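You operate a simulated robot arm through the tools that you are given. There is no shell and no other tool. Be economical: measure what you need, move in short steps, check, and stop when the job is done.

The job below is to be done with a simulated two-armed robot. You get a single attempt, and the scene is never put back.

JOB
Wipe up the spill on the end of the inspection table with the orange rag and put it back.

It is judged by the outcome, as a careful person would: the job done as asked, and still so three seconds after it is handed in. It fails if anything else is knocked over, pushed out of place, dropped, spilled or broken.

ROBOT AND FRAMES
Two 7-joint arms with two-finger parallel grippers on one trunk, on a base that drives. Base frame: it is fixed to the floor where the robot stands at the start and does not move with it; the origin is under the middle of the robot, x ahead of it, y to its left, z up; the surface under the hand at the start is at about z = 85. Readings come in cm, degrees, newtons and seconds.
The left shoulder is at the start at [7, 13.4, 117.6], the right one opposite. With the tool pointing down near the work surface each hand reaches from about 10 to 64 cm from the robot's upright axis, wherever it stands, measured 20 degrees to its own side. Places, roughly: orange rag [50, -20, 90]. Payload 1.57 kg a hand.
Tool frame (each hand has its own): the origin (TCP) lies between the finger pads and is the grasp point; the fingertips stand 3 cm ahead of it; z points along the fingers, y is the line along which they close. Largest opening 8 cm; finger width 1.7, thickness 1.2; the body of the gripper, 4 by 8.2 cm, starts 8 cm behind the TCP.
Orientation is that of the tool frame in the base frame, as a unit quaternion [w, x, y, z]. With the fingers straight down and closing along the base's y, the tool's x points along the base's -x, its y along +y and its z along -z.

CONTROLS
- The arms move only by the tool drive_tool. It takes "left_deltas", "right_deltas" or both (then of equal length, played together; a hand with none holds still); each is a list of rows, each an object of numbers (a shift or turn left out is 0, a gripper value left out holds the last): "x", "y", "z": the shift along the tool's x, y, z in cm; "ax", "ay", "az": the turn, a rotation vector about the tool's x, y, z in degrees; "fingers": the gripper command, from -1 (shut) to 1 (fully open), values between in proportion. In form: [{"x": .., "y": .., "z": .., "ax": .., "ay": .., "az": .., "fingers": ..}, ...]. A call has 1 to 8 rows; each row is the pose to reach, as a shift and turn from the pose commanded when the call began, along the tool's axes at that moment. A row lasts 0.2 s, in which the tool goes at most 5 cm and 8.6 degrees; a call with a longer step from one row to the next is refused whole, and so is a gripper value outside its range. Where a pose cannot be reached the arm comes as near as it can. A force on the tool above 40 N (or 10 N above the force at the start of the call, whichever is more), or a blocked arm, ends the call early, and 0.2 s more pass. The fingers move at their own pace (about 15.3 cm/s each) and stop on an object; they squeeze with about 35 N. The grip force told is the motor's: it shows also when the fingers shut on nothing. Time passes only in rows, and 0.2 s behind the last, so rows that repeat a pose let the fingers close. It gives the time, the measured TCP pose, the force on the tool (base axes), the opening and the grip force at its end, in the units of the frame above (readings bear some noise), with the torque about the TCP (base axes, N m) and any sound that the robot's microphone picked up, and new pictures: "views" is both (left out), scene, wrist or none (wrist: the cameras of the hands that moved).
- Cameras (640 x 400 px; columns grow to the right, rows downward): "scene" is now at [13.09, 0.12, 138.7]; the picture's right is [0.02, -1.00, 0.00], its down [-0.74, -0.02, -0.68] and it looks along [0.68, 0.01, -0.74] (base axes); focal length 288 px, centre (320, 200). "left" rides on the left gripper at [7.2, 0.7, -12.2] in its tool frame; the picture's right is [-0.09, 1.00, 0.00], its down [-0.84, -0.08, -0.54] and it looks along [-0.54, -0.05, 0.84] (tool axes); focal length 238 px, centre (320, 200). "right" rides on the right gripper at [7.2, -0.7, -12.2] in its tool frame; the picture's right is [0.09, 1.00, 0.00], its down [-0.84, 0.08, -0.54] and it looks along [-0.54, 0.05, 0.84] (tool axes); focal length 238 px, centre (320, 200). There is no depth. A picture from a camera that has moved, and an enlarged one, comes with that camera's place and axes in the base frame and with its lens.
- raise_lower(by): slides the trunk up (or, below 0, down) by that many cm; the arms and the scene camera ride with it, the base frame stays. It gives what a move gives, with no picture.
- base_move(legs): drives the robot by 1 to 6 legs, each [ahead, left, turn to the left] in cm, cm and degrees, along the robot's own axes; the way and the turn of a leg run together, so that a leg with both is an arc; at most 150 cm and 180 degrees a leg. The arms and the cameras ride along, it lands a little off, and it stops where it bumps. It gives what a move gives, and a new picture of the scene camera.
- turn_head(pan, tilt): turns the head with the scene camera to pan (to the left, within 86 degrees either way) and tilt (down, from -29 to 69), counted from straight ahead of the robot. It gives what a move gives, and a new picture of the scene camera.
- close_up(camera, box): a new picture of the part [left, top, right, bottom] of that camera's present view, enlarged. It takes no simulated time.
- hand_in(): hands the job in; it is judged then, once.

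Go step by step. Nothing tells you exact positions but the pictures and the camera data: compare them with the known pose of the tool, close in by small moves and look again before you grip or let go. The budget is 120 turns and 260 pictures, counting those below and the enlarged ones. Unless the task says otherwise, let go and move clear before handing in, and close with one line.

The tools are called after "Call:" as name(argument=value, ...) on one line, values as JSON. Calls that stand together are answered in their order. drive_tool: Moves the arms, as the interface text tells. Its arguments: {"type":"object","properties":{"left_deltas":{"type":"array"},"right_deltas":{"type":"array"},"views":{"type":"string","enum":["both","scene","wrist","none"]}},"required":[]} The other tools are called the same way: raise_lower (by) slides the trunk up or down; base_move (legs) drives the base; turn_head (pan, tilt) turns the head that bears the scene camera; close_up (camera, box) takes an enlarged picture of a part of a camera's view; hand_in () hands the job in.

At the start:

```text
time: 0.0
left_eef_pos: [49.14, 17.33, 112.37]
left_orientation: [0.0, -0.001, 1.0, -0.001]
left_contact_force: [-0.1, 0.2, -0.6]
left_torque: [0.01, -0.02, 0.01]
left_gripper_width: 7.99
left_finger_force: 0.0
right_eef_pos: [46.34, -18.63, 109.94]
right_orientation: [0.0, 0.0, 1.0, 0.0]
right_contact_force: [-0.9, -0.1, -0.3]
right_torque: [0.0, 0.02, -0.01]
right_gripper_width: 8.02
right_finger_force: 0.0
trunk travel left (down, up): [-75.0, 19.0]
robot x, y, heading: [0.21, -0.15, -0.1]
head pan, tilt: [1.3, 47.3]
```

scene: 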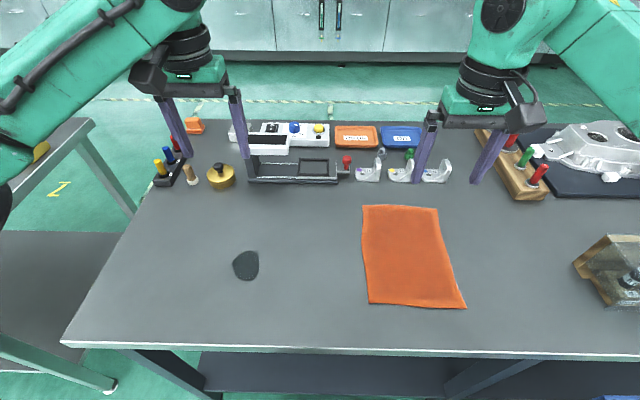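
right: 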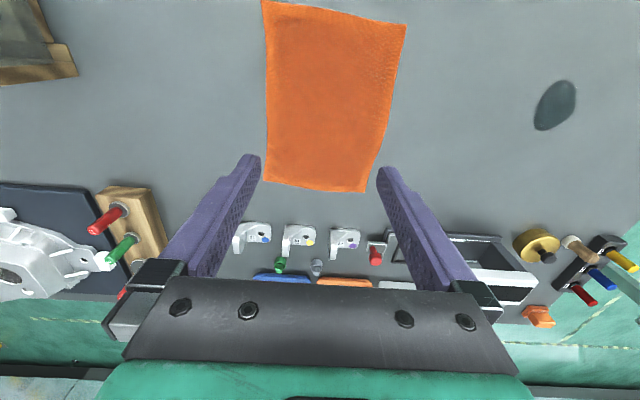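
left: 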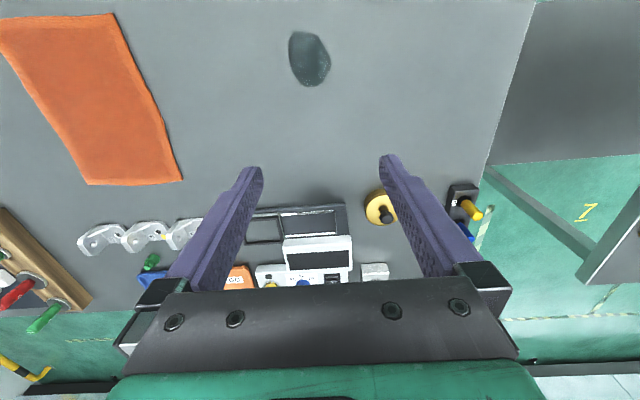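

I see the orange rag lying flat around [48, -18] and a dark spot around [44, 16] on this table. Before I take that spot for the spill, I'll look around and take a close view.

Call:
close_up(camera="scene", box=[190, 200, 500, 394])

Call:
turn_head(pan=-60, tilt=30)

Call:
turn_head(pan=60, tilt=30)

```text
2.06 times, centred on (345, 297) of scene
camera zoom: at [13.09, 0.12, 138.7], right [0.02, -1.0, 0.0], down [-0.74, -0.02, -0.68], along [0.68, 0.01, -0.74], focal length 594 px, centre (268, -0)
```

zoom: 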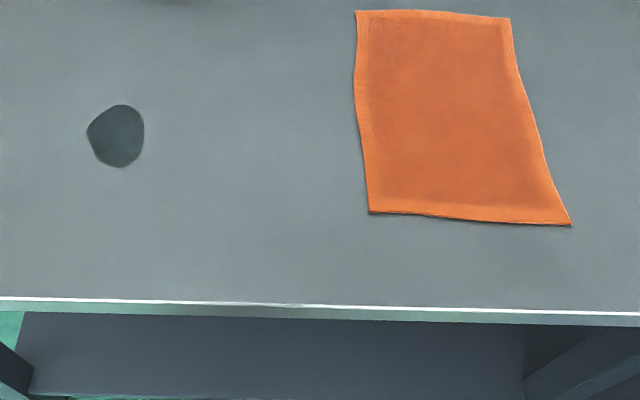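

```text
time: 1.3
left_eef_pos: [49.1, 17.25, 112.38]
left_orientation: [0.0, -0.001, 1.0, 0.001]
left_contact_force: [-0.7, 0.5, -0.6]
left_torque: [-0.02, -0.03, 0.05]
left_gripper_width: 8.0
left_finger_force: 0.0
right_eef_pos: [46.24, -18.51, 110.11]
right_orientation: [0.0, 0.0, 1.0, 0.0]
right_contact_force: [-0.9, 0.0, -0.1]
right_torque: [-0.02, 0.01, 0.0]
right_gripper_width: 7.99
right_finger_force: 0.1
trunk travel left (down, up): [-75.0, 19.0]
robot x, y, heading: [-0.18, 0.01, 0.1]
head pan, tilt: [-60.0, 30.0]
camera scene: at [9.69, -7.88, 141.28], right [-0.87, -0.5, 0.0], down [-0.25, 0.43, -0.87], along [0.43, -0.75, -0.5], focal length 288 px, centre (320, 200)
```

scene: 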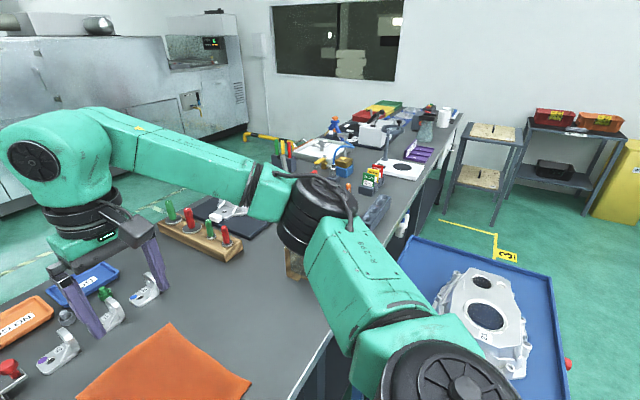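

```text
time: 3.3
left_eef_pos: [49.09, 17.29, 112.23]
left_orientation: [0.0, 0.0, 1.0, 0.0]
left_contact_force: [-0.1, -0.7, 0.0]
left_torque: [0.06, 0.0, -0.01]
left_gripper_width: 8.03
left_finger_force: 0.0
right_eef_pos: [46.26, -18.62, 110.22]
right_orientation: [0.0, 0.0, 1.0, 0.0]
right_contact_force: [-0.2, -0.2, 0.1]
right_torque: [-0.01, 0.01, 0.0]
right_gripper_width: 8.0
right_finger_force: 0.1
trunk travel left (down, up): [-75.0, 19.0]
robot x, y, heading: [-0.01, -0.34, -0.1]
head pan, tilt: [60.0, 30.0]
camera scene: at [9.69, 7.78, 141.29], right [0.87, -0.5, 0.0], down [-0.25, -0.43, -0.87], along [0.43, 0.75, -0.5], focal length 288 px, centre (320, 200)
```

scene: 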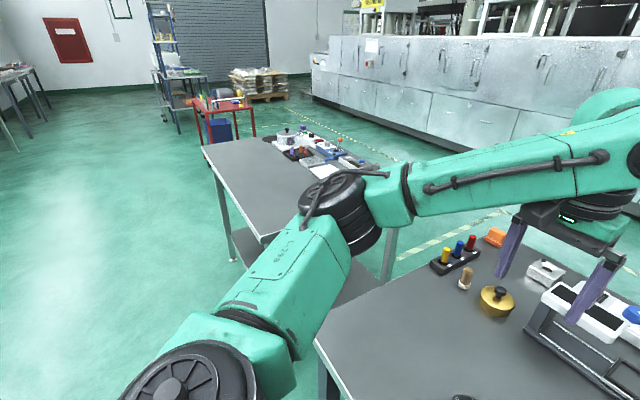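

The dark spot near the table's left end is the only spill in view, so I take it as the one to wipe. I'll move the left hand out of the way, bring the right hand over the rag's left edge and face the head forward.

Call:
turn_head(pan=0, tilt=50)

Call:
drive_tool(left_deltas=[{"x": 2, "y": 3.5, "z": -1}, {"x": 4, "y": 7, "z": -2}, {"x": 6, "y": 10.5, "z": -3}, {"x": 8, "y": 14, "z": -4}, {"x": 10, "y": 17.5, "z": -5}, {"x": 12, "y": 21, "z": -6}, {"x": 14, "y": 22, "z": -6}], right_deltas=[{"x": 0, "y": 1.5, "z": 2}, {"x": -0.5, "y": 3, "z": 5}, {"x": -1, "y": 4.5, "z": 8}, {"x": -1.5, "y": 6, "z": 11}, {"x": -1.7, "y": 7.5, "z": 13}, {"x": -1.7, "y": 8, "z": 15}, {"x": -1.7, "y": 8.5, "z": 16}])

```text
time: 4.6
left_eef_pos: [49.1, 17.36, 112.3]
left_orientation: [0.0, -0.002, 1.0, 0.0]
left_contact_force: [0.2, -1.0, -0.6]
left_torque: [0.0, 0.05, -0.01]
left_gripper_width: 8.0
left_finger_force: 0.0
right_eef_pos: [46.27, -18.6, 110.13]
right_orientation: [-0.001, 0.0, 1.0, 0.001]
right_contact_force: [-0.6, 0.1, -0.2]
right_torque: [0.01, -0.02, 0.01]
right_gripper_width: 8.0
right_finger_force: 0.2
trunk travel left (down, up): [-75.0, 19.0]
robot x, y, heading: [0.23, 0.1, 0.2]
head pan, tilt: [0.0, 50.0]
camera scene: at [12.86, -0.04, 138.34], right [0.0, -1.0, 0.0], down [-0.77, 0.0, -0.64], along [0.64, 0.0, -0.77], focal length 288 px, centre (320, 200)
```

scene: 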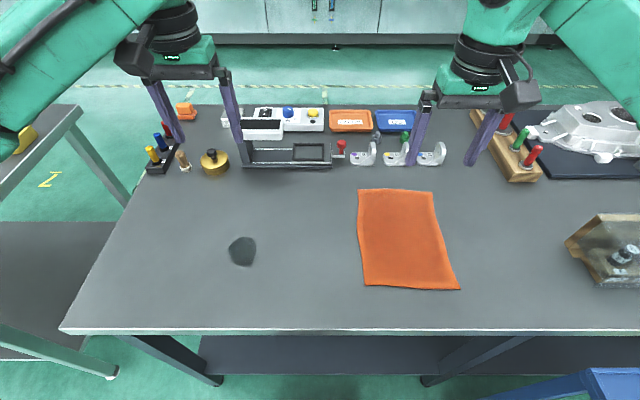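

```text
time: 6.2
left_eef_pos: [36.81, 39.02, 117.96]
left_orientation: [-0.001, 0.0, 1.0, -0.001]
left_contact_force: [0.3, 0.2, 0.5]
left_torque: [0.0, 0.04, 0.02]
left_gripper_width: 7.99
left_finger_force: 0.0
left hand out of reach, approached as far as the arm can: row 7
right_eef_pos: [47.96, -10.15, 94.08]
right_orientation: [0.0, 0.0, 1.0, -0.001]
right_contact_force: [0.5, 0.5, -0.7]
right_torque: [0.01, 0.02, -0.01]
right_gripper_width: 8.01
right_finger_force: 0.0
trunk travel left (down, up): [-75.0, 19.0]
robot x, y, heading: [0.16, 0.02, 0.1]
head pan, tilt: [0.0, 50.0]
camera scene: at [12.92, -0.01, 138.33], right [0.0, -1.0, 0.0], down [-0.77, 0.0, -0.64], along [0.64, 0.0, -0.77], focal length 288 px, centre (320, 200)
camera right: at [40.79, -10.89, 106.24], right [-0.09, 1.0, 0.0], down [0.84, 0.08, 0.54], along [0.54, 0.05, -0.84], focal length 238 px, centre (320, 200)
camera left: at [29.66, 39.55, 130.25], right [0.09, 1.0, 0.0], down [0.84, -0.08, 0.54], along [0.54, -0.05, -0.84], focal length 238 px, centre (320, 200)
```

scene: 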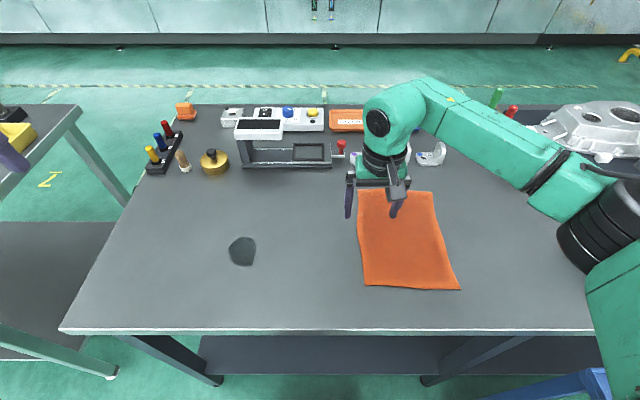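
right: 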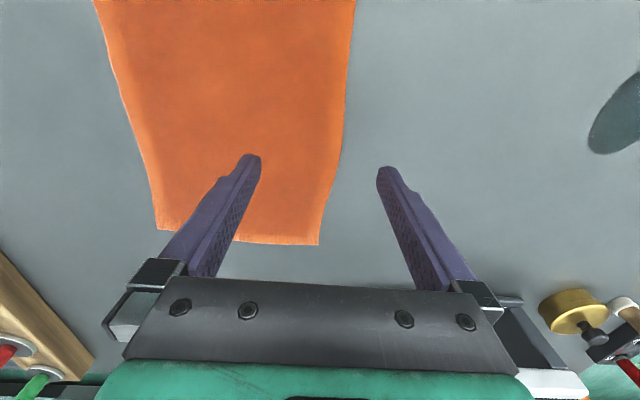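
left: 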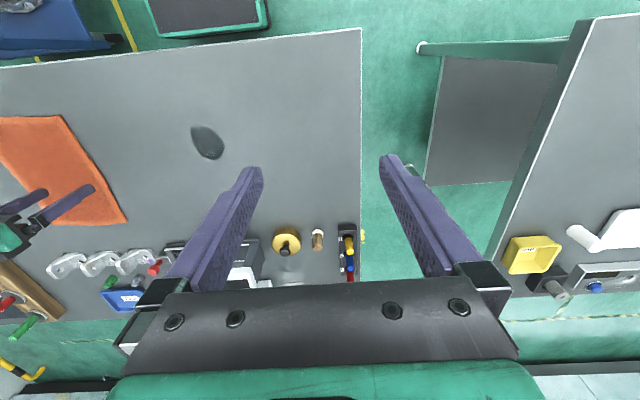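

The fingers straddle the rag's left edge, which is at about y = -8.5. I'll lower until the tips touch, which should be at about TCP z = 88.

Call:
drive_tool(right_deltas=[{"z": 2}, {"z": 4}, {"z": 5}, {"z": 5.5}, {"z": 5.8}], views="wrist")

```text
time: 7.4
left_eef_pos: [36.83, 38.86, 117.91]
left_orientation: [0.0, -0.001, 1.0, 0.0]
left_contact_force: [-0.1, 0.9, -0.7]
left_torque: [0.01, 0.0, 0.04]
left_gripper_width: 7.97
left_finger_force: 0.0
right_eef_pos: [47.81, -10.06, 88.27]
right_orientation: [0.0, 0.0, 1.0, 0.0]
right_contact_force: [1.6, -1.1, 3.7]
right_torque: [-0.2, -0.01, 0.03]
right_gripper_width: 8.01
right_finger_force: 0.0
trunk travel left (down, up): [-75.0, 19.0]
robot x, y, heading: [0.12, 0.25, -0.2]
head pan, tilt: [0.0, 50.0]
camera right: at [40.66, -10.9, 100.53], right [-0.09, 1.0, 0.0], down [0.84, 0.08, 0.54], along [0.54, 0.05, -0.84], focal length 238 px, centre (320, 200)
```

right: 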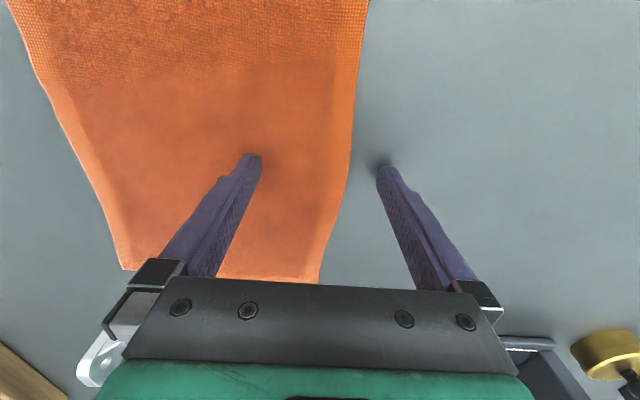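

The finger on the cloth side is touching lightly. I'll press a touch and close.

Call:
drive_tool(right_deltas=[{"z": 0.3}, {"z": 0.3, "fingers": 0.3}, {"z": 0.3, "fingers": -0.3}, {"z": 0.2, "fingers": -1}, {"z": 0.2, "fingers": -1}, {"z": 0.2, "fingers": -1}], views="both")

```text
time: 8.8
left_eef_pos: [36.48, 38.8, 118.0]
left_orientation: [0.001, -0.001, 1.0, 0.0]
left_contact_force: [-0.7, -0.2, -0.4]
left_torque: [0.04, 0.0, -0.03]
left_gripper_width: 8.04
left_finger_force: 0.0
right_eef_pos: [47.84, -10.26, 88.24]
right_orientation: [0.002, 0.0, 1.0, 0.0]
right_contact_force: [1.0, -6.3, 21.2]
right_torque: [-0.33, -0.04, 0.0]
right_gripper_width: 0.71
right_finger_force: 27.1
trunk travel left (down, up): [-75.0, 19.0]
robot x, y, heading: [-0.05, 0.26, 0.1]
head pan, tilt: [0.0, 50.0]
camera scene: at [12.51, -0.11, 138.37], right [0.0, -1.0, 0.0], down [-0.76, 0.0, -0.64], along [0.64, 0.0, -0.76], focal length 288 px, centre (320, 200)
camera right: at [40.52, -10.95, 100.43], right [-0.09, 1.0, 0.0], down [0.83, 0.08, 0.55], along [0.54, 0.05, -0.84], focal length 238 px, centre (320, 200)
```

scene: 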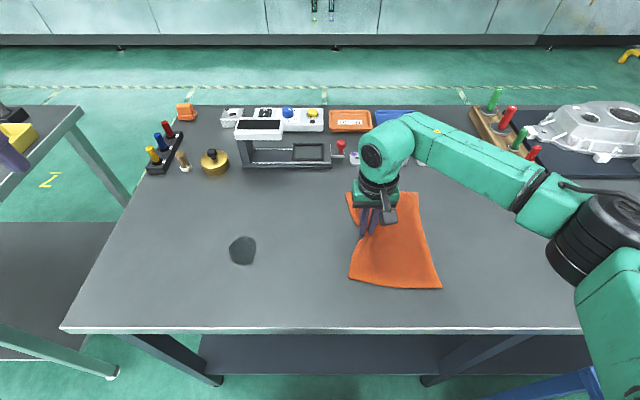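
right: 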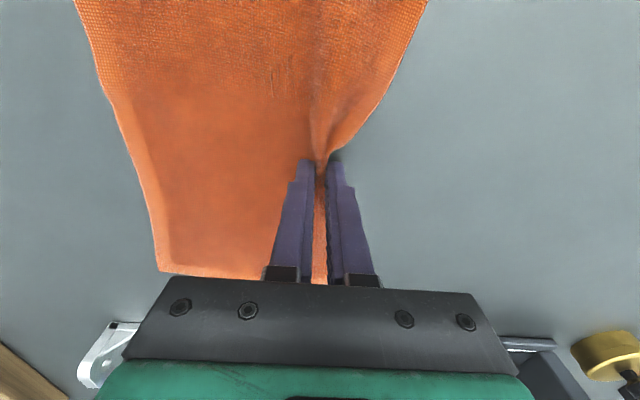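

The rag is gripped by a fold of its left edge. I'll slide it flat along the table to the spill, at about [43.5, 16.2].

Call:
drive_tool(right_deltas=[{"z": 0.0, "y": 3, "x": 0.5}, {"z": 0.0, "y": 7, "x": 1.5}, {"z": 0.0, "y": 11, "x": 2.5}, {"z": 0.0, "y": 15, "x": 3.5}, {"z": 0, "y": 18, "x": 4.3}, {"z": 0, "y": 20, "x": 4.3}], views="both")

```text
time: 10.2
left_eef_pos: [36.63, 38.77, 118.16]
left_orientation: [0.001, 0.001, 1.0, -0.001]
left_contact_force: [0.9, -0.1, 0.2]
left_torque: [0.01, 0.0, 0.01]
left_gripper_width: 8.0
left_finger_force: 0.1
right_eef_pos: [43.4, 9.86, 88.28]
right_orientation: [0.001, 0.0, 1.0, 0.0]
right_contact_force: [-0.5, -5.1, 18.5]
right_torque: [-0.34, 0.05, -0.02]
right_gripper_width: 0.65
right_finger_force: 26.7
trunk travel left (down, up): [-75.0, 19.0]
robot x, y, heading: [0.78, -0.16, 0.2]
head pan, tilt: [0.0, 50.0]
camera scene: at [12.53, -0.17, 138.37], right [0.0, -1.0, 0.0], down [-0.76, 0.0, -0.64], along [0.64, 0.0, -0.76], focal length 288 px, centre (320, 200)
camera right: at [36.19, 9.08, 100.44], right [-0.09, 1.0, 0.0], down [0.84, 0.08, 0.54], along [0.54, 0.05, -0.84], focal length 238 px, centre (320, 200)
```

scene: 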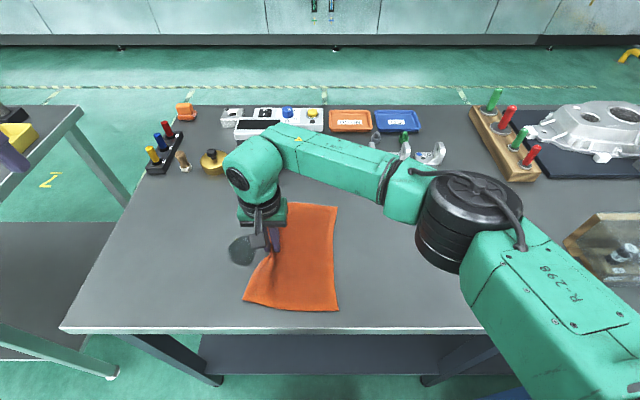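
right: 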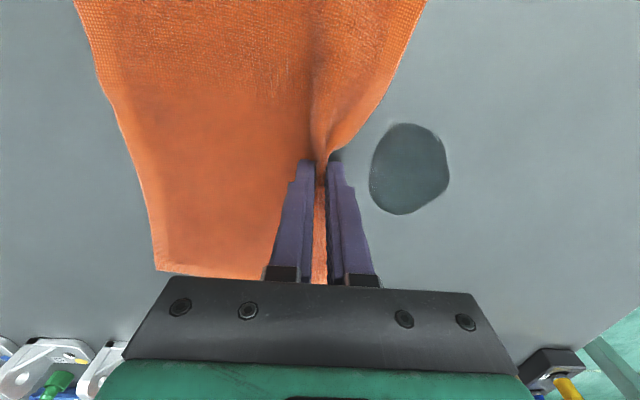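

The cloth slides flat, and the spill covers about x 39.7–46.9 and y 13.3–19. I'll scrub across it with the gripped rag.

Call:
drive_tool(right_deltas=[{"y": 4}, {"y": 8}, {"y": 11}, {"y": 11, "x": 2}, {"y": 7, "x": 2}, {"y": 3, "x": 2}, {"y": 3, "x": 4}, {"y": 7, "x": 4}], views="both")

```text
time: 11.2
left_eef_pos: [36.78, 38.81, 118.08]
left_orientation: [0.001, 0.0, 1.0, 0.0]
left_contact_force: [0.2, -0.6, 0.9]
left_torque: [-0.02, -0.04, 0.05]
left_gripper_width: 8.0
left_finger_force: 0.0
right_eef_pos: [41.82, 17.15, 88.31]
right_orientation: [0.007, 0.001, 1.0, 0.002]
right_contact_force: [2.7, -2.5, 10.2]
right_torque: [-0.18, -0.06, -0.03]
right_gripper_width: 0.67
right_finger_force: 25.9
right hand out of reach, approached as far as the arm can: row 2, 3, 4
trunk travel left (down, up): [-75.0, 19.0]
robot x, y, heading: [-0.2, -0.0, -0.2]
head pan, tilt: [0.0, 50.0]
stopped in row 4 (right hand): the force on the tool passed its limit at 53 N (the readings are from after the stop); the commanded pose is now the measured one
camera scene: at [12.73, -0.12, 138.33], right [0.0, -1.0, 0.0], down [-0.77, 0.0, -0.64], along [0.64, 0.0, -0.77], focal length 288 px, centre (320, 200)
camera right: at [34.49, 16.3, 100.38], right [-0.09, 1.0, 0.0], down [0.83, 0.07, 0.55], along [0.55, 0.05, -0.83], focal length 238 px, centre (320, 200)
```

scene: 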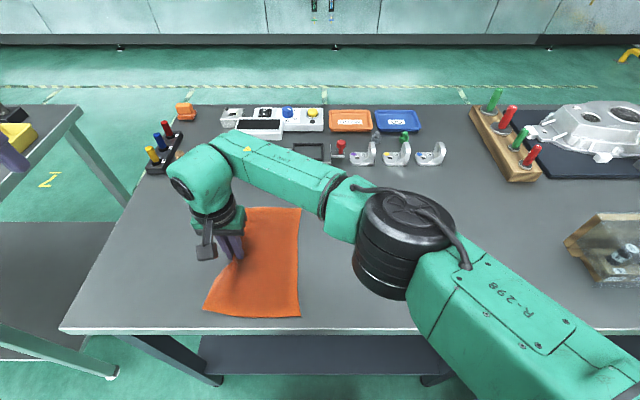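
right: 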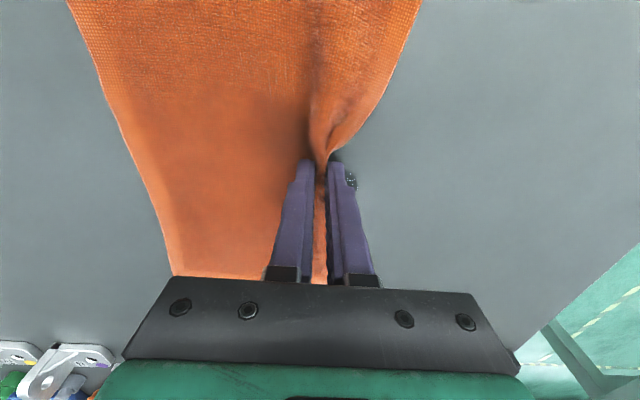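

Most of the spill is already gone, with a remnant by the left finger, but the right arm is at its reach limit. I'll ease the pressure and shift the base 10 cm left.

Call:
drive_tool(right_deltas=[{"z": -0.3, "y": -2}, {"z": -0.3, "y": -4}], views="wrist")

Call:
base_move(legs=[[0, 10, 0]])

```text
time: 11.8
left_eef_pos: [36.85, 38.76, 117.98]
left_orientation: [0.0, -0.001, 1.0, -0.001]
left_contact_force: [-0.1, -0.3, 0.1]
left_torque: [-0.02, 0.0, -0.03]
left_gripper_width: 8.0
left_finger_force: 0.1
right_eef_pos: [41.95, 13.03, 88.47]
right_orientation: [0.006, 0.002, 1.0, 0.001]
right_contact_force: [0.1, 0.4, 0.6]
right_torque: [0.01, -0.02, -0.02]
right_gripper_width: 0.69
right_finger_force: 26.0
trunk travel left (down, up): [-75.0, 19.0]
robot x, y, heading: [0.01, -0.47, -0.1]
head pan, tilt: [0.0, 50.0]
camera right: at [34.57, 12.21, 100.59], right [-0.09, 1.0, 0.0], down [0.83, 0.07, 0.55], along [0.55, 0.05, -0.83], focal length 238 px, centre (320, 200)
```

right: 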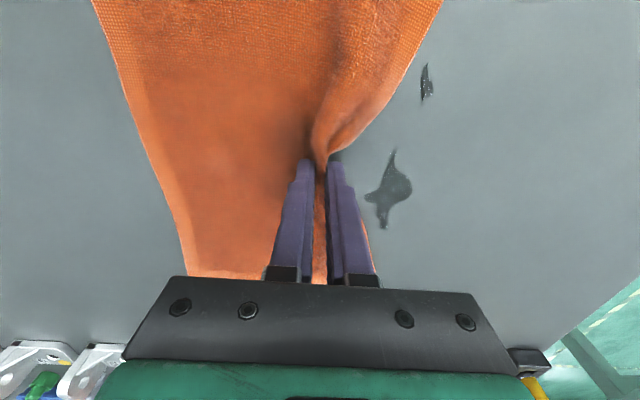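

```text
time: 13.0
left_eef_pos: [36.77, 48.83, 118.03]
left_orientation: [0.0, -0.001, 1.0, 0.001]
left_contact_force: [-0.7, 0.1, 0.6]
left_torque: [-0.01, 0.01, 0.0]
left_gripper_width: 8.0
left_finger_force: 0.1
right_eef_pos: [41.91, 23.08, 88.44]
right_orientation: [0.006, 0.0, 1.0, 0.002]
right_contact_force: [-0.5, 0.1, 0.1]
right_torque: [-0.03, 0.02, 0.01]
right_gripper_width: 0.63
right_finger_force: 26.6
trunk travel left (down, up): [-75.0, 19.0]
robot x, y, heading: [0.06, 10.11, 0.1]
head pan, tilt: [0.0, 50.0]
camera scene: at [12.85, 9.86, 138.34], right [0.0, -1.0, 0.0], down [-0.77, 0.0, -0.64], along [0.64, 0.0, -0.77], focal length 288 px, centre (320, 200)
```

scene: 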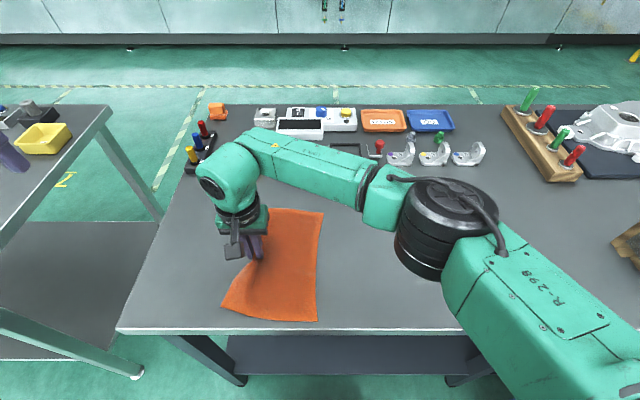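

Remnants should be at about [43.5, 18.8] and [36, 18.8]. I'll press and scrub across both.

Call:
drive_tool(right_deltas=[{"x": -2, "y": 0, "z": 0.3}, {"x": -2, "y": -4, "z": 0.4}, {"x": -2, "y": -8, "z": 0.4}, {"x": -1, "y": -4, "z": 0.4}, {"x": 0, "y": 0, "z": 0.4}, {"x": 1, "y": -4, "z": 0.4}, {"x": 2, "y": -8, "z": 0.4}], views="wrist")

Call:
drive_tool(right_deltas=[{"x": 1, "y": 4}, {"x": 2, "y": 8}, {"x": 3, "y": 8}, {"x": 4, "y": 4}, {"x": 4, "y": 0}, {"x": 4, "y": -3}, {"x": 1, "y": -3}, {"x": -1, "y": -3}], views="wrist")

```text
time: 14.6
left_eef_pos: [36.5, 48.83, 118.16]
left_orientation: [0.001, -0.002, 1.0, 0.001]
left_contact_force: [0.3, -0.6, -0.4]
left_torque: [0.05, -0.01, -0.02]
left_gripper_width: 8.0
left_finger_force: 0.0
right_eef_pos: [39.59, 15.18, 88.26]
right_orientation: [0.007, -0.001, 1.0, 0.005]
right_contact_force: [1.3, 11.6, 28.5]
right_torque: [0.11, -0.02, -0.05]
right_gripper_width: 0.64
right_finger_force: 26.3
trunk travel left (down, up): [-75.0, 19.0]
robot x, y, heading: [-0.01, 9.98, 0.4]
head pan, tilt: [0.0, 50.0]
camera right: at [32.27, 14.34, 100.34], right [-0.09, 1.0, 0.01], down [0.83, 0.07, 0.55], along [0.55, 0.06, -0.83], focal length 238 px, centre (320, 200)
```

right: 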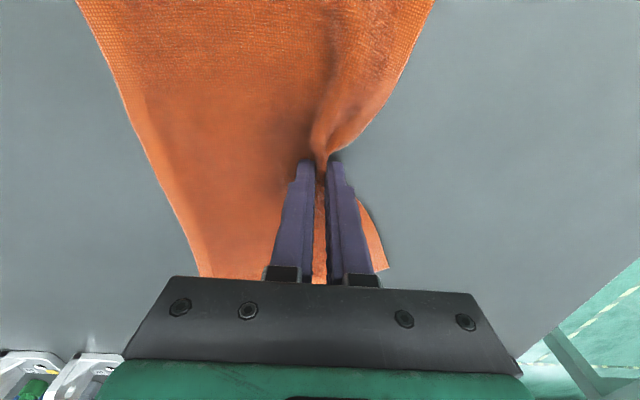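

```text
time: 14.8
left_eef_pos: [36.46, 48.95, 118.0]
left_orientation: [0.0, -0.002, 1.0, 0.0]
left_contact_force: [0.7, 0.9, -0.9]
left_torque: [0.0, 0.0, 0.02]
left_gripper_width: 8.0
left_finger_force: 0.1
right_eef_pos: [39.58, 15.61, 88.18]
right_orientation: [0.005, 0.003, 1.0, -0.003]
right_contact_force: [-6.5, -3.5, 16.8]
right_torque: [-0.26, 0.22, -0.07]
right_gripper_width: 0.63
right_finger_force: 25.9
trunk travel left (down, up): [-75.0, 19.0]
robot x, y, heading: [-0.04, 10.24, -0.2]
head pan, tilt: [0.0, 50.0]
stopped in row 1 (right hand): the force on the tool passed its limit at 48 N (the readings are from after the stop); the commanded pose is now the measured one
camera right: at [32.32, 14.97, 100.38], right [-0.09, 1.0, -0.01], down [0.83, 0.08, 0.55], along [0.55, 0.04, -0.83], focal length 238 px, centre (320, 200)
```

right: 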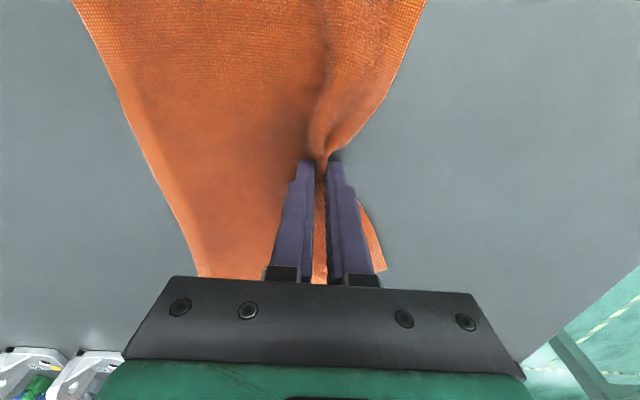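

The table left of the rag is clean. I'll lift the rag clear to check underneath.

Call:
drive_tool(right_deltas=[{"z": -2}, {"z": -6}, {"z": -10}, {"z": -14}, {"z": -18}, {"z": -22}, {"z": -24}, {"z": -24}], views="both")

```text
time: 16.6
left_eef_pos: [36.77, 48.86, 118.09]
left_orientation: [0.0, -0.001, 1.0, 0.0]
left_contact_force: [-0.2, -0.6, -0.9]
left_torque: [-0.01, 0.03, -0.02]
left_gripper_width: 7.99
left_finger_force: 0.2
right_eef_pos: [39.69, 15.88, 112.22]
right_orientation: [0.006, 0.004, 1.0, -0.004]
right_contact_force: [0.0, -0.7, 0.0]
right_torque: [0.04, -0.01, 0.0]
right_gripper_width: 0.64
right_finger_force: 25.9
trunk travel left (down, up): [-75.0, 19.0]
robot x, y, heading: [0.03, 10.13, 0.0]
head pan, tilt: [0.0, 50.0]
camera scene: at [12.87, 10.01, 138.33], right [0.0, -1.0, 0.0], down [-0.77, 0.0, -0.64], along [0.64, 0.0, -0.77], focal length 288 px, centre (320, 200)
camera right: at [32.35, 15.16, 124.38], right [-0.09, 1.0, -0.01], down [0.83, 0.08, 0.55], along [0.55, 0.04, -0.83], focal length 238 px, centre (320, 200)
```

scene: 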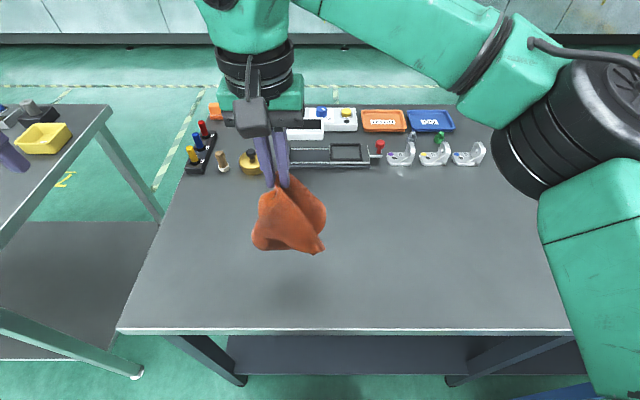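
right: 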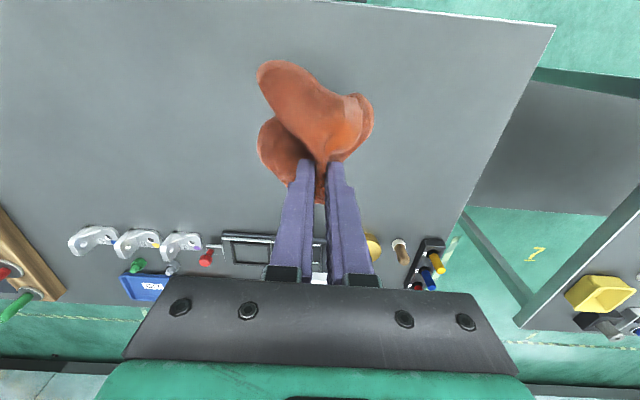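

The table looks clean under the rag, and the rag hangs in a bundle. I'll drive the base back and carry the rag over its original place.

Call:
base_move(legs=[[0, -10, 0]])

Call:
drive_tool(right_deltas=[{"x": -1, "y": -4}, {"x": -2, "y": -8}, {"x": -3, "y": -12}, {"x": -4, "y": -16}, {"x": -5, "y": -20}, {"x": -6, "y": -24}, {"x": -7, "y": -28}, {"x": -8, "y": -31}], views="scene")

Call:
close_up(camera="scene", box=[60, 150, 380, 350])

```text
time: 17.8
left_eef_pos: [36.77, 39.2, 117.86]
left_orientation: [-0.001, -0.002, 1.0, -0.002]
left_contact_force: [-0.3, 0.2, -0.9]
left_torque: [-0.02, 0.0, -0.02]
left_gripper_width: 8.0
left_finger_force: 0.0
right_eef_pos: [39.7, 5.99, 112.27]
right_orientation: [0.006, 0.003, 1.0, -0.006]
right_contact_force: [1.3, 0.9, 0.3]
right_torque: [0.03, -0.02, -0.01]
right_gripper_width: 0.66
right_finger_force: 25.5
trunk travel left (down, up): [-75.0, 19.0]
robot x, y, heading: [0.22, 0.08, 0.2]
head pan, tilt: [0.0, 50.0]
camera scene: at [12.88, 0.28, 138.33], right [0.0, -1.0, 0.0], down [-0.77, 0.0, -0.64], along [0.64, 0.0, -0.77], focal length 288 px, centre (320, 200)
```

scene: 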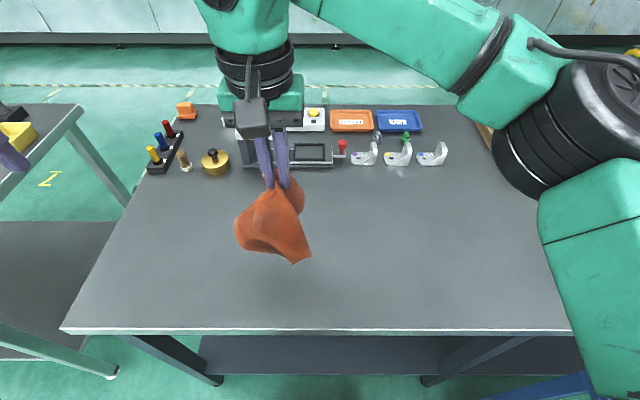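

```text
time: 19.6
left_eef_pos: [36.7, 38.92, 118.09]
left_orientation: [0.0, -0.002, 1.0, 0.001]
left_contact_force: [0.0, 0.0, 0.1]
left_torque: [-0.03, 0.02, 0.0]
left_gripper_width: 8.01
left_finger_force: 0.0
right_eef_pos: [47.4, -25.38, 112.51]
right_orientation: [0.005, 0.004, 1.0, -0.004]
right_contact_force: [0.5, -0.6, -0.4]
right_torque: [0.0, 0.01, 0.0]
right_gripper_width: 0.63
right_finger_force: 26.5
trunk travel left (down, up): [-75.0, 19.0]
robot x, y, heading: [-0.19, -0.14, 0.3]
head pan, tilt: [0.0, 50.0]
camera scene: at [12.88, -0.08, 138.33], right [0.0, -1.0, 0.0], down [-0.77, 0.0, -0.64], along [0.64, 0.0, -0.77], focal length 288 px, centre (320, 200)
```

scene: 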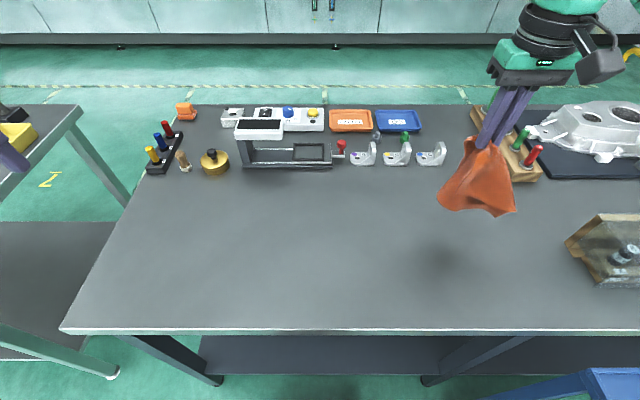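

```text
2.00 times, centred on (220, 250) of scene
camera zoom: at [12.88, -0.08, 138.33], right [0.0, -1.0, 0.0], down [-0.77, 0.0, -0.64], along [0.64, 0.0, -0.77], focal length 576 px, centre (520, 100)
```

zoom: 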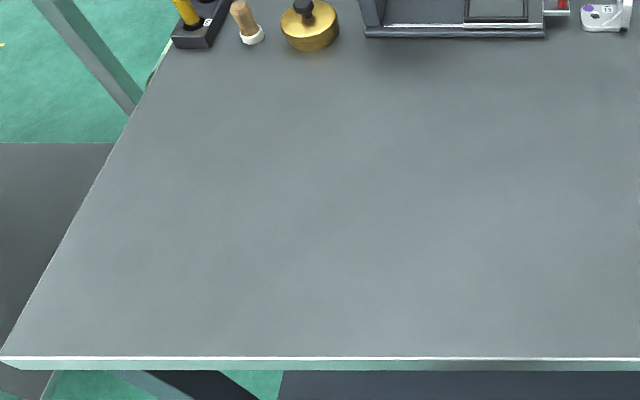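

The spill is fully gone. Now I'll lay the rag down: touch its hanging end at the right side of its old place, then lower while moving left.

Call:
drive_tool(right_deltas=[{"y": -2, "z": 3}, {"y": -2, "z": 6}, {"y": -2, "z": 9}, {"y": -1, "z": 11.5}, {"y": 1.5, "z": 14.5}, {"y": 4.5, "z": 17.5}, {"y": 8, "z": 20}, {"y": 11.5, "z": 22}], views="both")

```text
time: 21.4
left_eef_pos: [36.95, 39.16, 117.86]
left_orientation: [-0.001, -0.002, 1.0, 0.0]
left_contact_force: [0.4, 0.8, 0.3]
left_torque: [0.0, 0.01, -0.02]
left_gripper_width: 8.03
left_finger_force: 0.2
right_eef_pos: [47.83, -13.84, 90.34]
right_orientation: [0.005, 0.004, 1.0, -0.006]
right_contact_force: [-0.1, 0.3, -0.1]
right_torque: [0.01, -0.01, 0.01]
right_gripper_width: 0.63
right_finger_force: 25.9
trunk travel left (down, up): [-75.0, 19.0]
robot x, y, heading: [0.04, 0.08, 0.0]
head pan, tilt: [0.0, 50.0]
camera scene: at [12.95, 0.18, 138.33], right [0.0, -1.0, 0.0], down [-0.77, 0.0, -0.64], along [0.64, 0.0, -0.77], focal length 288 px, centre (320, 200)
camera right: at [40.47, -14.38, 102.55], right [-0.08, 1.0, -0.01], down [0.83, 0.08, 0.55], along [0.55, 0.04, -0.83], focal length 238 px, centre (320, 200)
```

scene: 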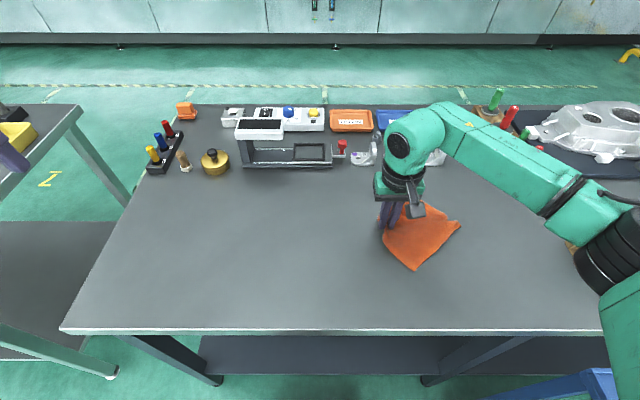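
right: 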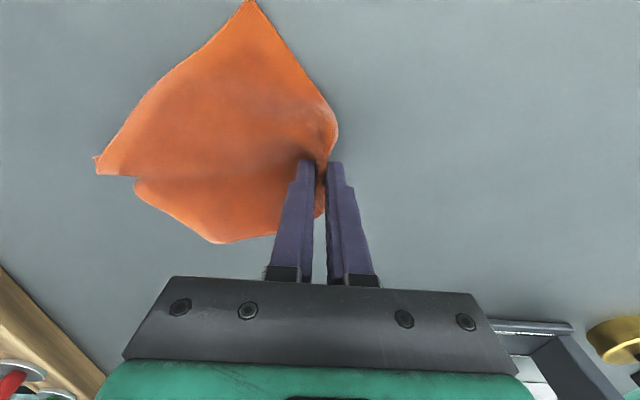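

The rag is laid down but folded over. I'll finish lowering, let go and rise for a look.

Call:
drive_tool(right_deltas=[{"y": 2, "z": 1}, {"y": 3.5, "z": 1.8}, {"y": 3.5, "z": 1.8, "fingers": 0}, {"y": 3.5, "z": 1.5, "fingers": 0.6}, {"y": 3.5, "z": 0, "fingers": 1}, {"y": 3.5, "z": -4}, {"y": 3.5, "z": -8}, {"y": 3.5, "z": -13}], views="both")

Call:
close_up(camera="scene", box=[320, 170, 520, 295])

```text
time: 23.2
left_eef_pos: [36.74, 39.08, 117.99]
left_orientation: [0.0, -0.001, 1.0, -0.001]
left_contact_force: [0.4, 0.1, -0.2]
left_torque: [0.04, 0.0, -0.01]
left_gripper_width: 7.99
left_finger_force: 0.0
right_eef_pos: [47.66, -10.29, 103.52]
right_orientation: [0.005, 0.004, 1.0, -0.005]
right_contact_force: [0.5, -0.8, 0.1]
right_torque: [0.01, -0.01, -0.02]
right_gripper_width: 8.01
right_finger_force: 0.1
trunk travel left (down, up): [-75.0, 19.0]
robot x, y, heading: [0.06, 0.13, 0.3]
head pan, tilt: [0.0, 50.0]
camera scene: at [12.79, 0.09, 138.34], right [0.0, -1.0, 0.0], down [-0.77, 0.0, -0.64], along [0.64, 0.0, -0.77], focal length 288 px, centre (320, 200)
camera right: at [40.27, -10.92, 115.64], right [-0.09, 1.0, -0.01], down [0.83, 0.08, 0.55], along [0.55, 0.04, -0.83], focal length 238 px, centre (320, 200)
```

scene: 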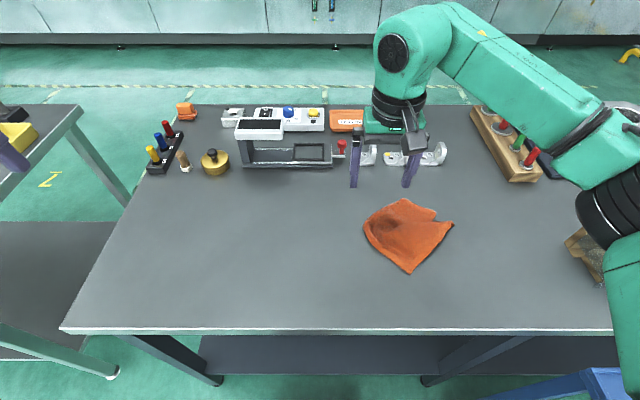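
right: 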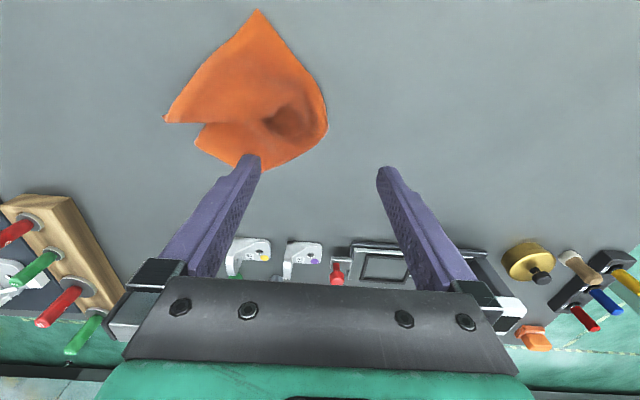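

```text
3.20 times, centred on (420, 232) of scene
camera zoom: at [12.79, 0.09, 138.34], right [0.0, -1.0, 0.0], down [-0.77, 0.0, -0.64], along [0.64, 0.0, -0.77], focal length 921 px, centre (0, 96)
```

zoom: 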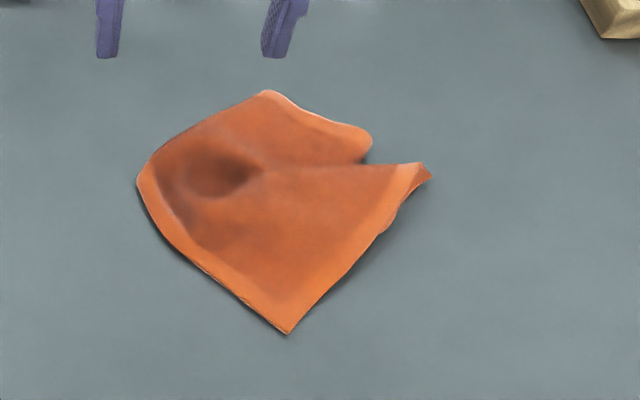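

The rag's centre sits at about [48, -19], practically its old place, but it is folded. I'll spread it by tugging the near-right corner, now at about [50.5, -30], back toward [36, -27].

Call:
drive_tool(right_deltas=[{"x": -0.5, "y": -4.5, "z": 1}, {"x": -1, "y": -9, "z": 3}, {"x": -1.3, "y": -13.5, "z": 5}, {"x": -1.3, "y": -18, "z": 7}, {"x": -1.3, "y": -18.2, "z": 10}, {"x": -1.3, "y": -18.2, "z": 12}], views="both")

```text
time: 24.6
left_eef_pos: [36.75, 38.99, 117.93]
left_orientation: [0.0, -0.002, 1.0, -0.001]
left_contact_force: [-0.3, -0.1, -0.3]
left_torque: [0.03, 0.03, 0.02]
left_gripper_width: 8.02
left_finger_force: 0.1
right_eef_pos: [49.05, -28.68, 91.47]
right_orientation: [0.006, 0.004, 1.0, -0.006]
right_contact_force: [-0.5, 0.2, 0.4]
right_torque: [0.0, -0.02, 0.01]
right_gripper_width: 8.0
right_finger_force: 0.0
trunk travel left (down, up): [-75.0, 19.0]
robot x, y, heading: [-0.11, 0.01, -0.1]
head pan, tilt: [0.0, 50.0]
camera scene: at [12.9, 0.04, 138.33], right [0.0, -1.0, 0.0], down [-0.77, 0.0, -0.64], along [0.64, 0.0, -0.77], focal length 288 px, centre (320, 200)
camera right: at [41.67, -29.34, 103.66], right [-0.09, 1.0, -0.01], down [0.83, 0.08, 0.55], along [0.55, 0.04, -0.83], focal length 238 px, centre (320, 200)
```

scene: 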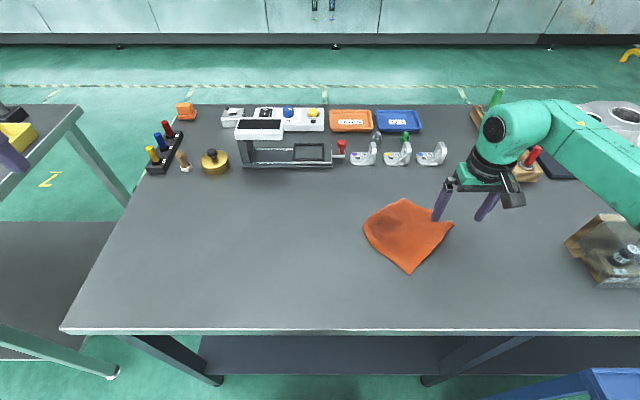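
right: 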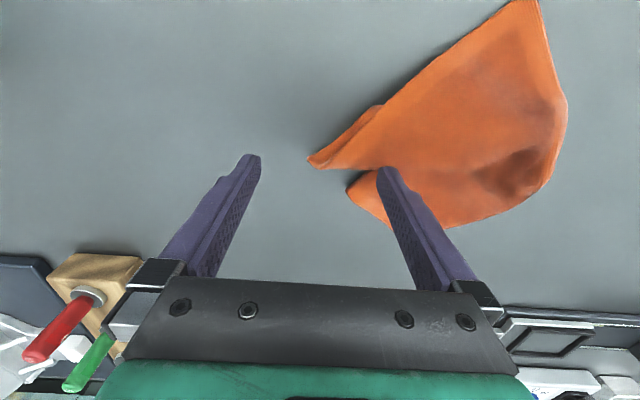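

The corner lies between the fingers. I'll shift 0.8 cm nearer so I take only the upper layer, lower, pinch it and look.

Call:
drive_tool(right_deltas=[{"x": 0.8, "y": 1, "z": 1}, {"x": 0.8, "y": 1, "z": 2.5}, {"x": 0.8, "y": 1, "z": 3.2}, {"x": 0.8, "y": 1, "z": 3.3, "fingers": 0.2}, {"x": 0.8, "y": 1, "z": 3.3, "fingers": -0.5}, {"x": 0.8, "y": 1, "z": 3.2, "fingers": -1}, {"x": 0.8, "y": 1, "z": 3.2, "fingers": -1}], views="wrist")

```text
time: 26.2
left_eef_pos: [36.38, 39.19, 118.01]
left_orientation: [0.001, -0.001, 1.0, -0.002]
left_contact_force: [0.4, 0.4, 0.6]
left_torque: [0.02, 0.02, 0.03]
left_gripper_width: 7.99
left_finger_force: 0.0
right_eef_pos: [48.11, -27.37, 88.69]
right_orientation: [0.008, 0.003, 1.0, -0.006]
right_contact_force: [0.6, 6.1, 23.7]
right_torque: [0.47, -0.12, 0.01]
right_gripper_width: 0.31
right_finger_force: 24.2
trunk travel left (down, up): [-75.0, 19.0]
robot x, y, heading: [0.06, -0.16, -0.1]
head pan, tilt: [0.0, 50.0]
camera right: at [40.64, -27.98, 100.79], right [-0.09, 1.0, -0.01], down [0.83, 0.08, 0.55], along [0.55, 0.04, -0.83], focal length 238 px, centre (320, 200)
```

right: 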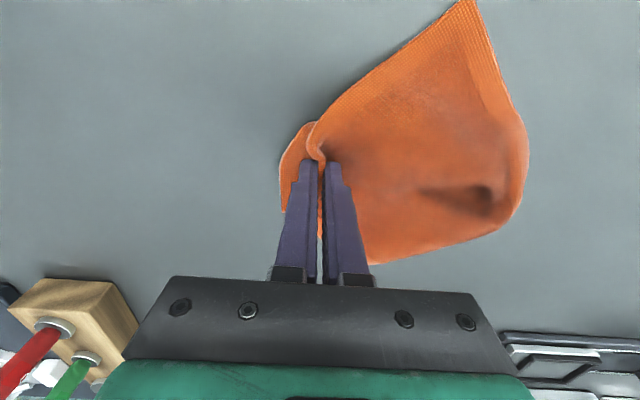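

The upper layer is pinched. I'll lift it a little and pull the corner to about [36, -26].

Call:
drive_tool(right_deltas=[{"z": -3}, {"z": -5, "x": 2}, {"z": -5, "x": 5}, {"z": -4, "x": 8}, {"z": -2, "x": 10.5}, {"z": 0, "x": 12}], views="both")

```text
time: 27.6
left_eef_pos: [36.73, 39.04, 117.95]
left_orientation: [0.0, -0.002, 1.0, 0.001]
left_contact_force: [0.4, 0.1, -0.8]
left_torque: [-0.01, 0.0, -0.02]
left_gripper_width: 8.0
left_finger_force: 0.1
right_eef_pos: [36.26, -27.58, 88.29]
right_orientation: [0.007, 0.003, 1.0, -0.004]
right_contact_force: [0.5, 0.0, 5.3]
right_torque: [0.01, -0.05, 0.03]
right_gripper_width: 0.29
right_finger_force: 24.1
trunk travel left (down, up): [-75.0, 19.0]
robot x, y, heading: [-0.19, 0.02, -0.1]
head pan, tilt: [0.0, 50.0]
camera scene: at [12.81, 0.02, 138.36], right [0.0, -1.0, 0.0], down [-0.77, 0.0, -0.64], along [0.64, 0.0, -0.77], focal length 288 px, centre (320, 200)
camera right: at [28.83, -28.2, 100.49], right [-0.09, 1.0, -0.01], down [0.83, 0.08, 0.55], along [0.55, 0.04, -0.83], focal length 238 px, centre (320, 200)
```

scene: 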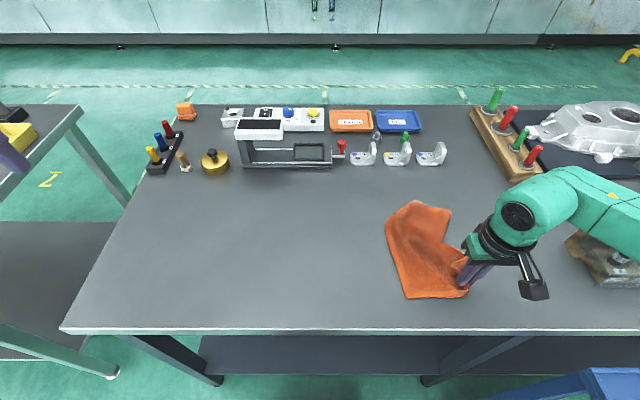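
right: 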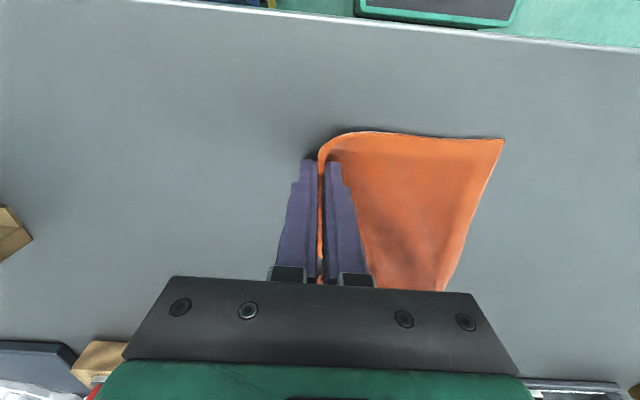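

The near half is spread out now. I'll release it and rise to see the far half.

Call:
drive_tool(right_deltas=[{"fingers": 0}, {"fingers": 0.6}, {"z": -4}, {"z": -8}, {"z": -12, "x": -4}, {"z": -14, "x": -6}], views="both")

Call:
close_up(camera="scene", box=[340, 185, 520, 310])

```text
refused: row 5 steps farther than a row can; nothing moved
```

```text
3.20 times, centred on (430, 248) of scene
camera zoom: at [12.81, 0.02, 138.36], right [0.0, -1.0, 0.0], down [-0.77, 0.0, -0.64], along [0.64, 0.0, -0.77], focal length 921 px, centre (-32, 48)
```

zoom: 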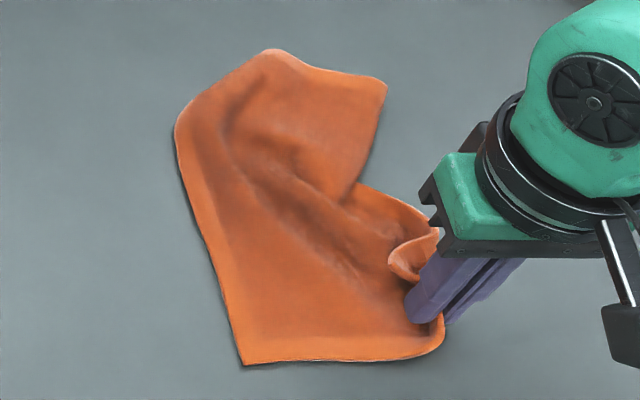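

That call was refused because row 5 stepped too far, so I'll send the release again with shorter steps.

Call:
drive_tool(right_deltas=[{"fingers": 0}, {"fingers": 0.6}, {"z": -4}, {"z": -8}, {"z": -11, "x": -3}, {"z": -14, "x": -6, "fingers": 1}], views="wrist")

Call:
close_up(camera="scene", box=[340, 185, 520, 310])

```text
time: 29.0
left_eef_pos: [36.92, 39.08, 117.88]
left_orientation: [-0.001, -0.003, 1.0, -0.001]
left_contact_force: [1.0, -0.3, -0.7]
left_torque: [-0.03, 0.01, 0.01]
left_gripper_width: 8.01
left_finger_force: 0.0
right_eef_pos: [42.17, -27.4, 102.25]
right_orientation: [0.005, 0.004, 1.0, -0.006]
right_contact_force: [0.0, 0.9, -0.1]
right_torque: [-0.02, 0.02, 0.01]
right_gripper_width: 7.99
right_finger_force: 0.0
trunk travel left (down, up): [-75.0, 19.0]
robot x, y, heading: [-0.18, -0.33, 0.2]
head pan, tilt: [0.0, 50.0]
camera right: at [34.89, -27.95, 114.51], right [-0.09, 1.0, -0.01], down [0.83, 0.08, 0.55], along [0.55, 0.04, -0.84], focal length 238 px, centre (320, 200)
```

right: 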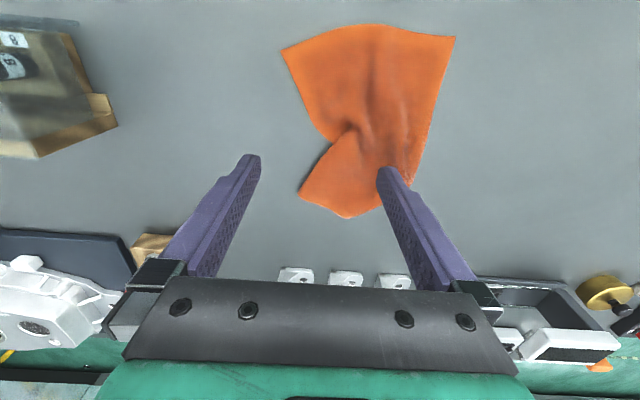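

```text
3.20 times, centred on (430, 248) of scene
camera zoom: at [13.03, 0.1, 138.31], right [0.0, -1.0, 0.0], down [-0.77, 0.0, -0.64], along [0.64, 0.0, -0.77], focal length 921 px, centre (-32, 48)
```

zoom: 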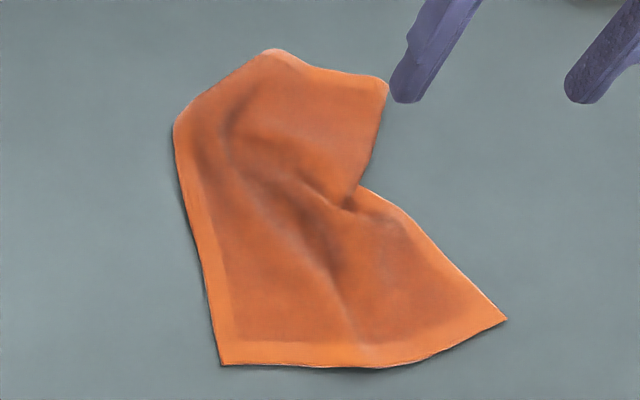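

The near half lies well. The far-left corner is at about [57, -23] instead of [61, -10], so I'll grip it and tug it there.

Call:
drive_tool(right_deltas=[{"x": -4, "y": 1.5}, {"x": -8, "y": 3}, {"x": -12, "y": 4.5, "z": 1}, {"x": -13.8, "y": 6, "z": 4}, {"x": -13.8, "y": 6, "z": 8}, {"x": -13.8, "y": 6, "z": 11}], views="wrist")

```text
time: 30.4
left_eef_pos: [36.87, 39.04, 117.96]
left_orientation: [0.0, -0.002, 1.0, 0.0]
left_contact_force: [0.2, -0.4, 0.1]
left_torque: [0.02, -0.01, 0.0]
left_gripper_width: 7.97
left_finger_force: 0.3
right_eef_pos: [56.15, -21.73, 91.25]
right_orientation: [0.006, 0.004, 1.0, -0.006]
right_contact_force: [0.5, -0.9, 0.3]
right_torque: [-0.03, -0.02, -0.01]
right_gripper_width: 7.99
right_finger_force: 0.0
trunk travel left (down, up): [-75.0, 19.0]
robot x, y, heading: [0.01, 0.25, -0.1]
head pan, tilt: [0.0, 50.0]
camera right: at [48.76, -22.35, 103.5], right [-0.09, 1.0, -0.01], down [0.83, 0.08, 0.55], along [0.55, 0.04, -0.83], focal length 238 px, centre (320, 200)
```

right: 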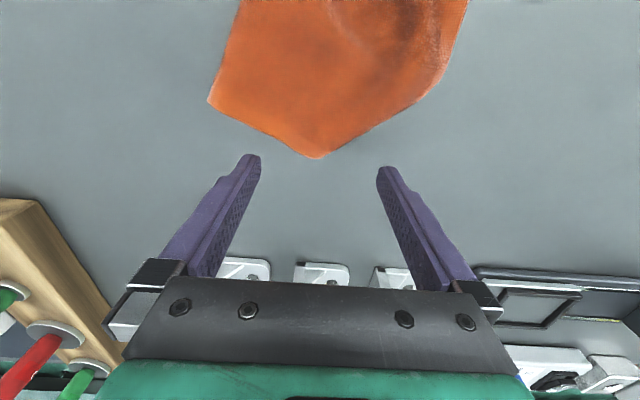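

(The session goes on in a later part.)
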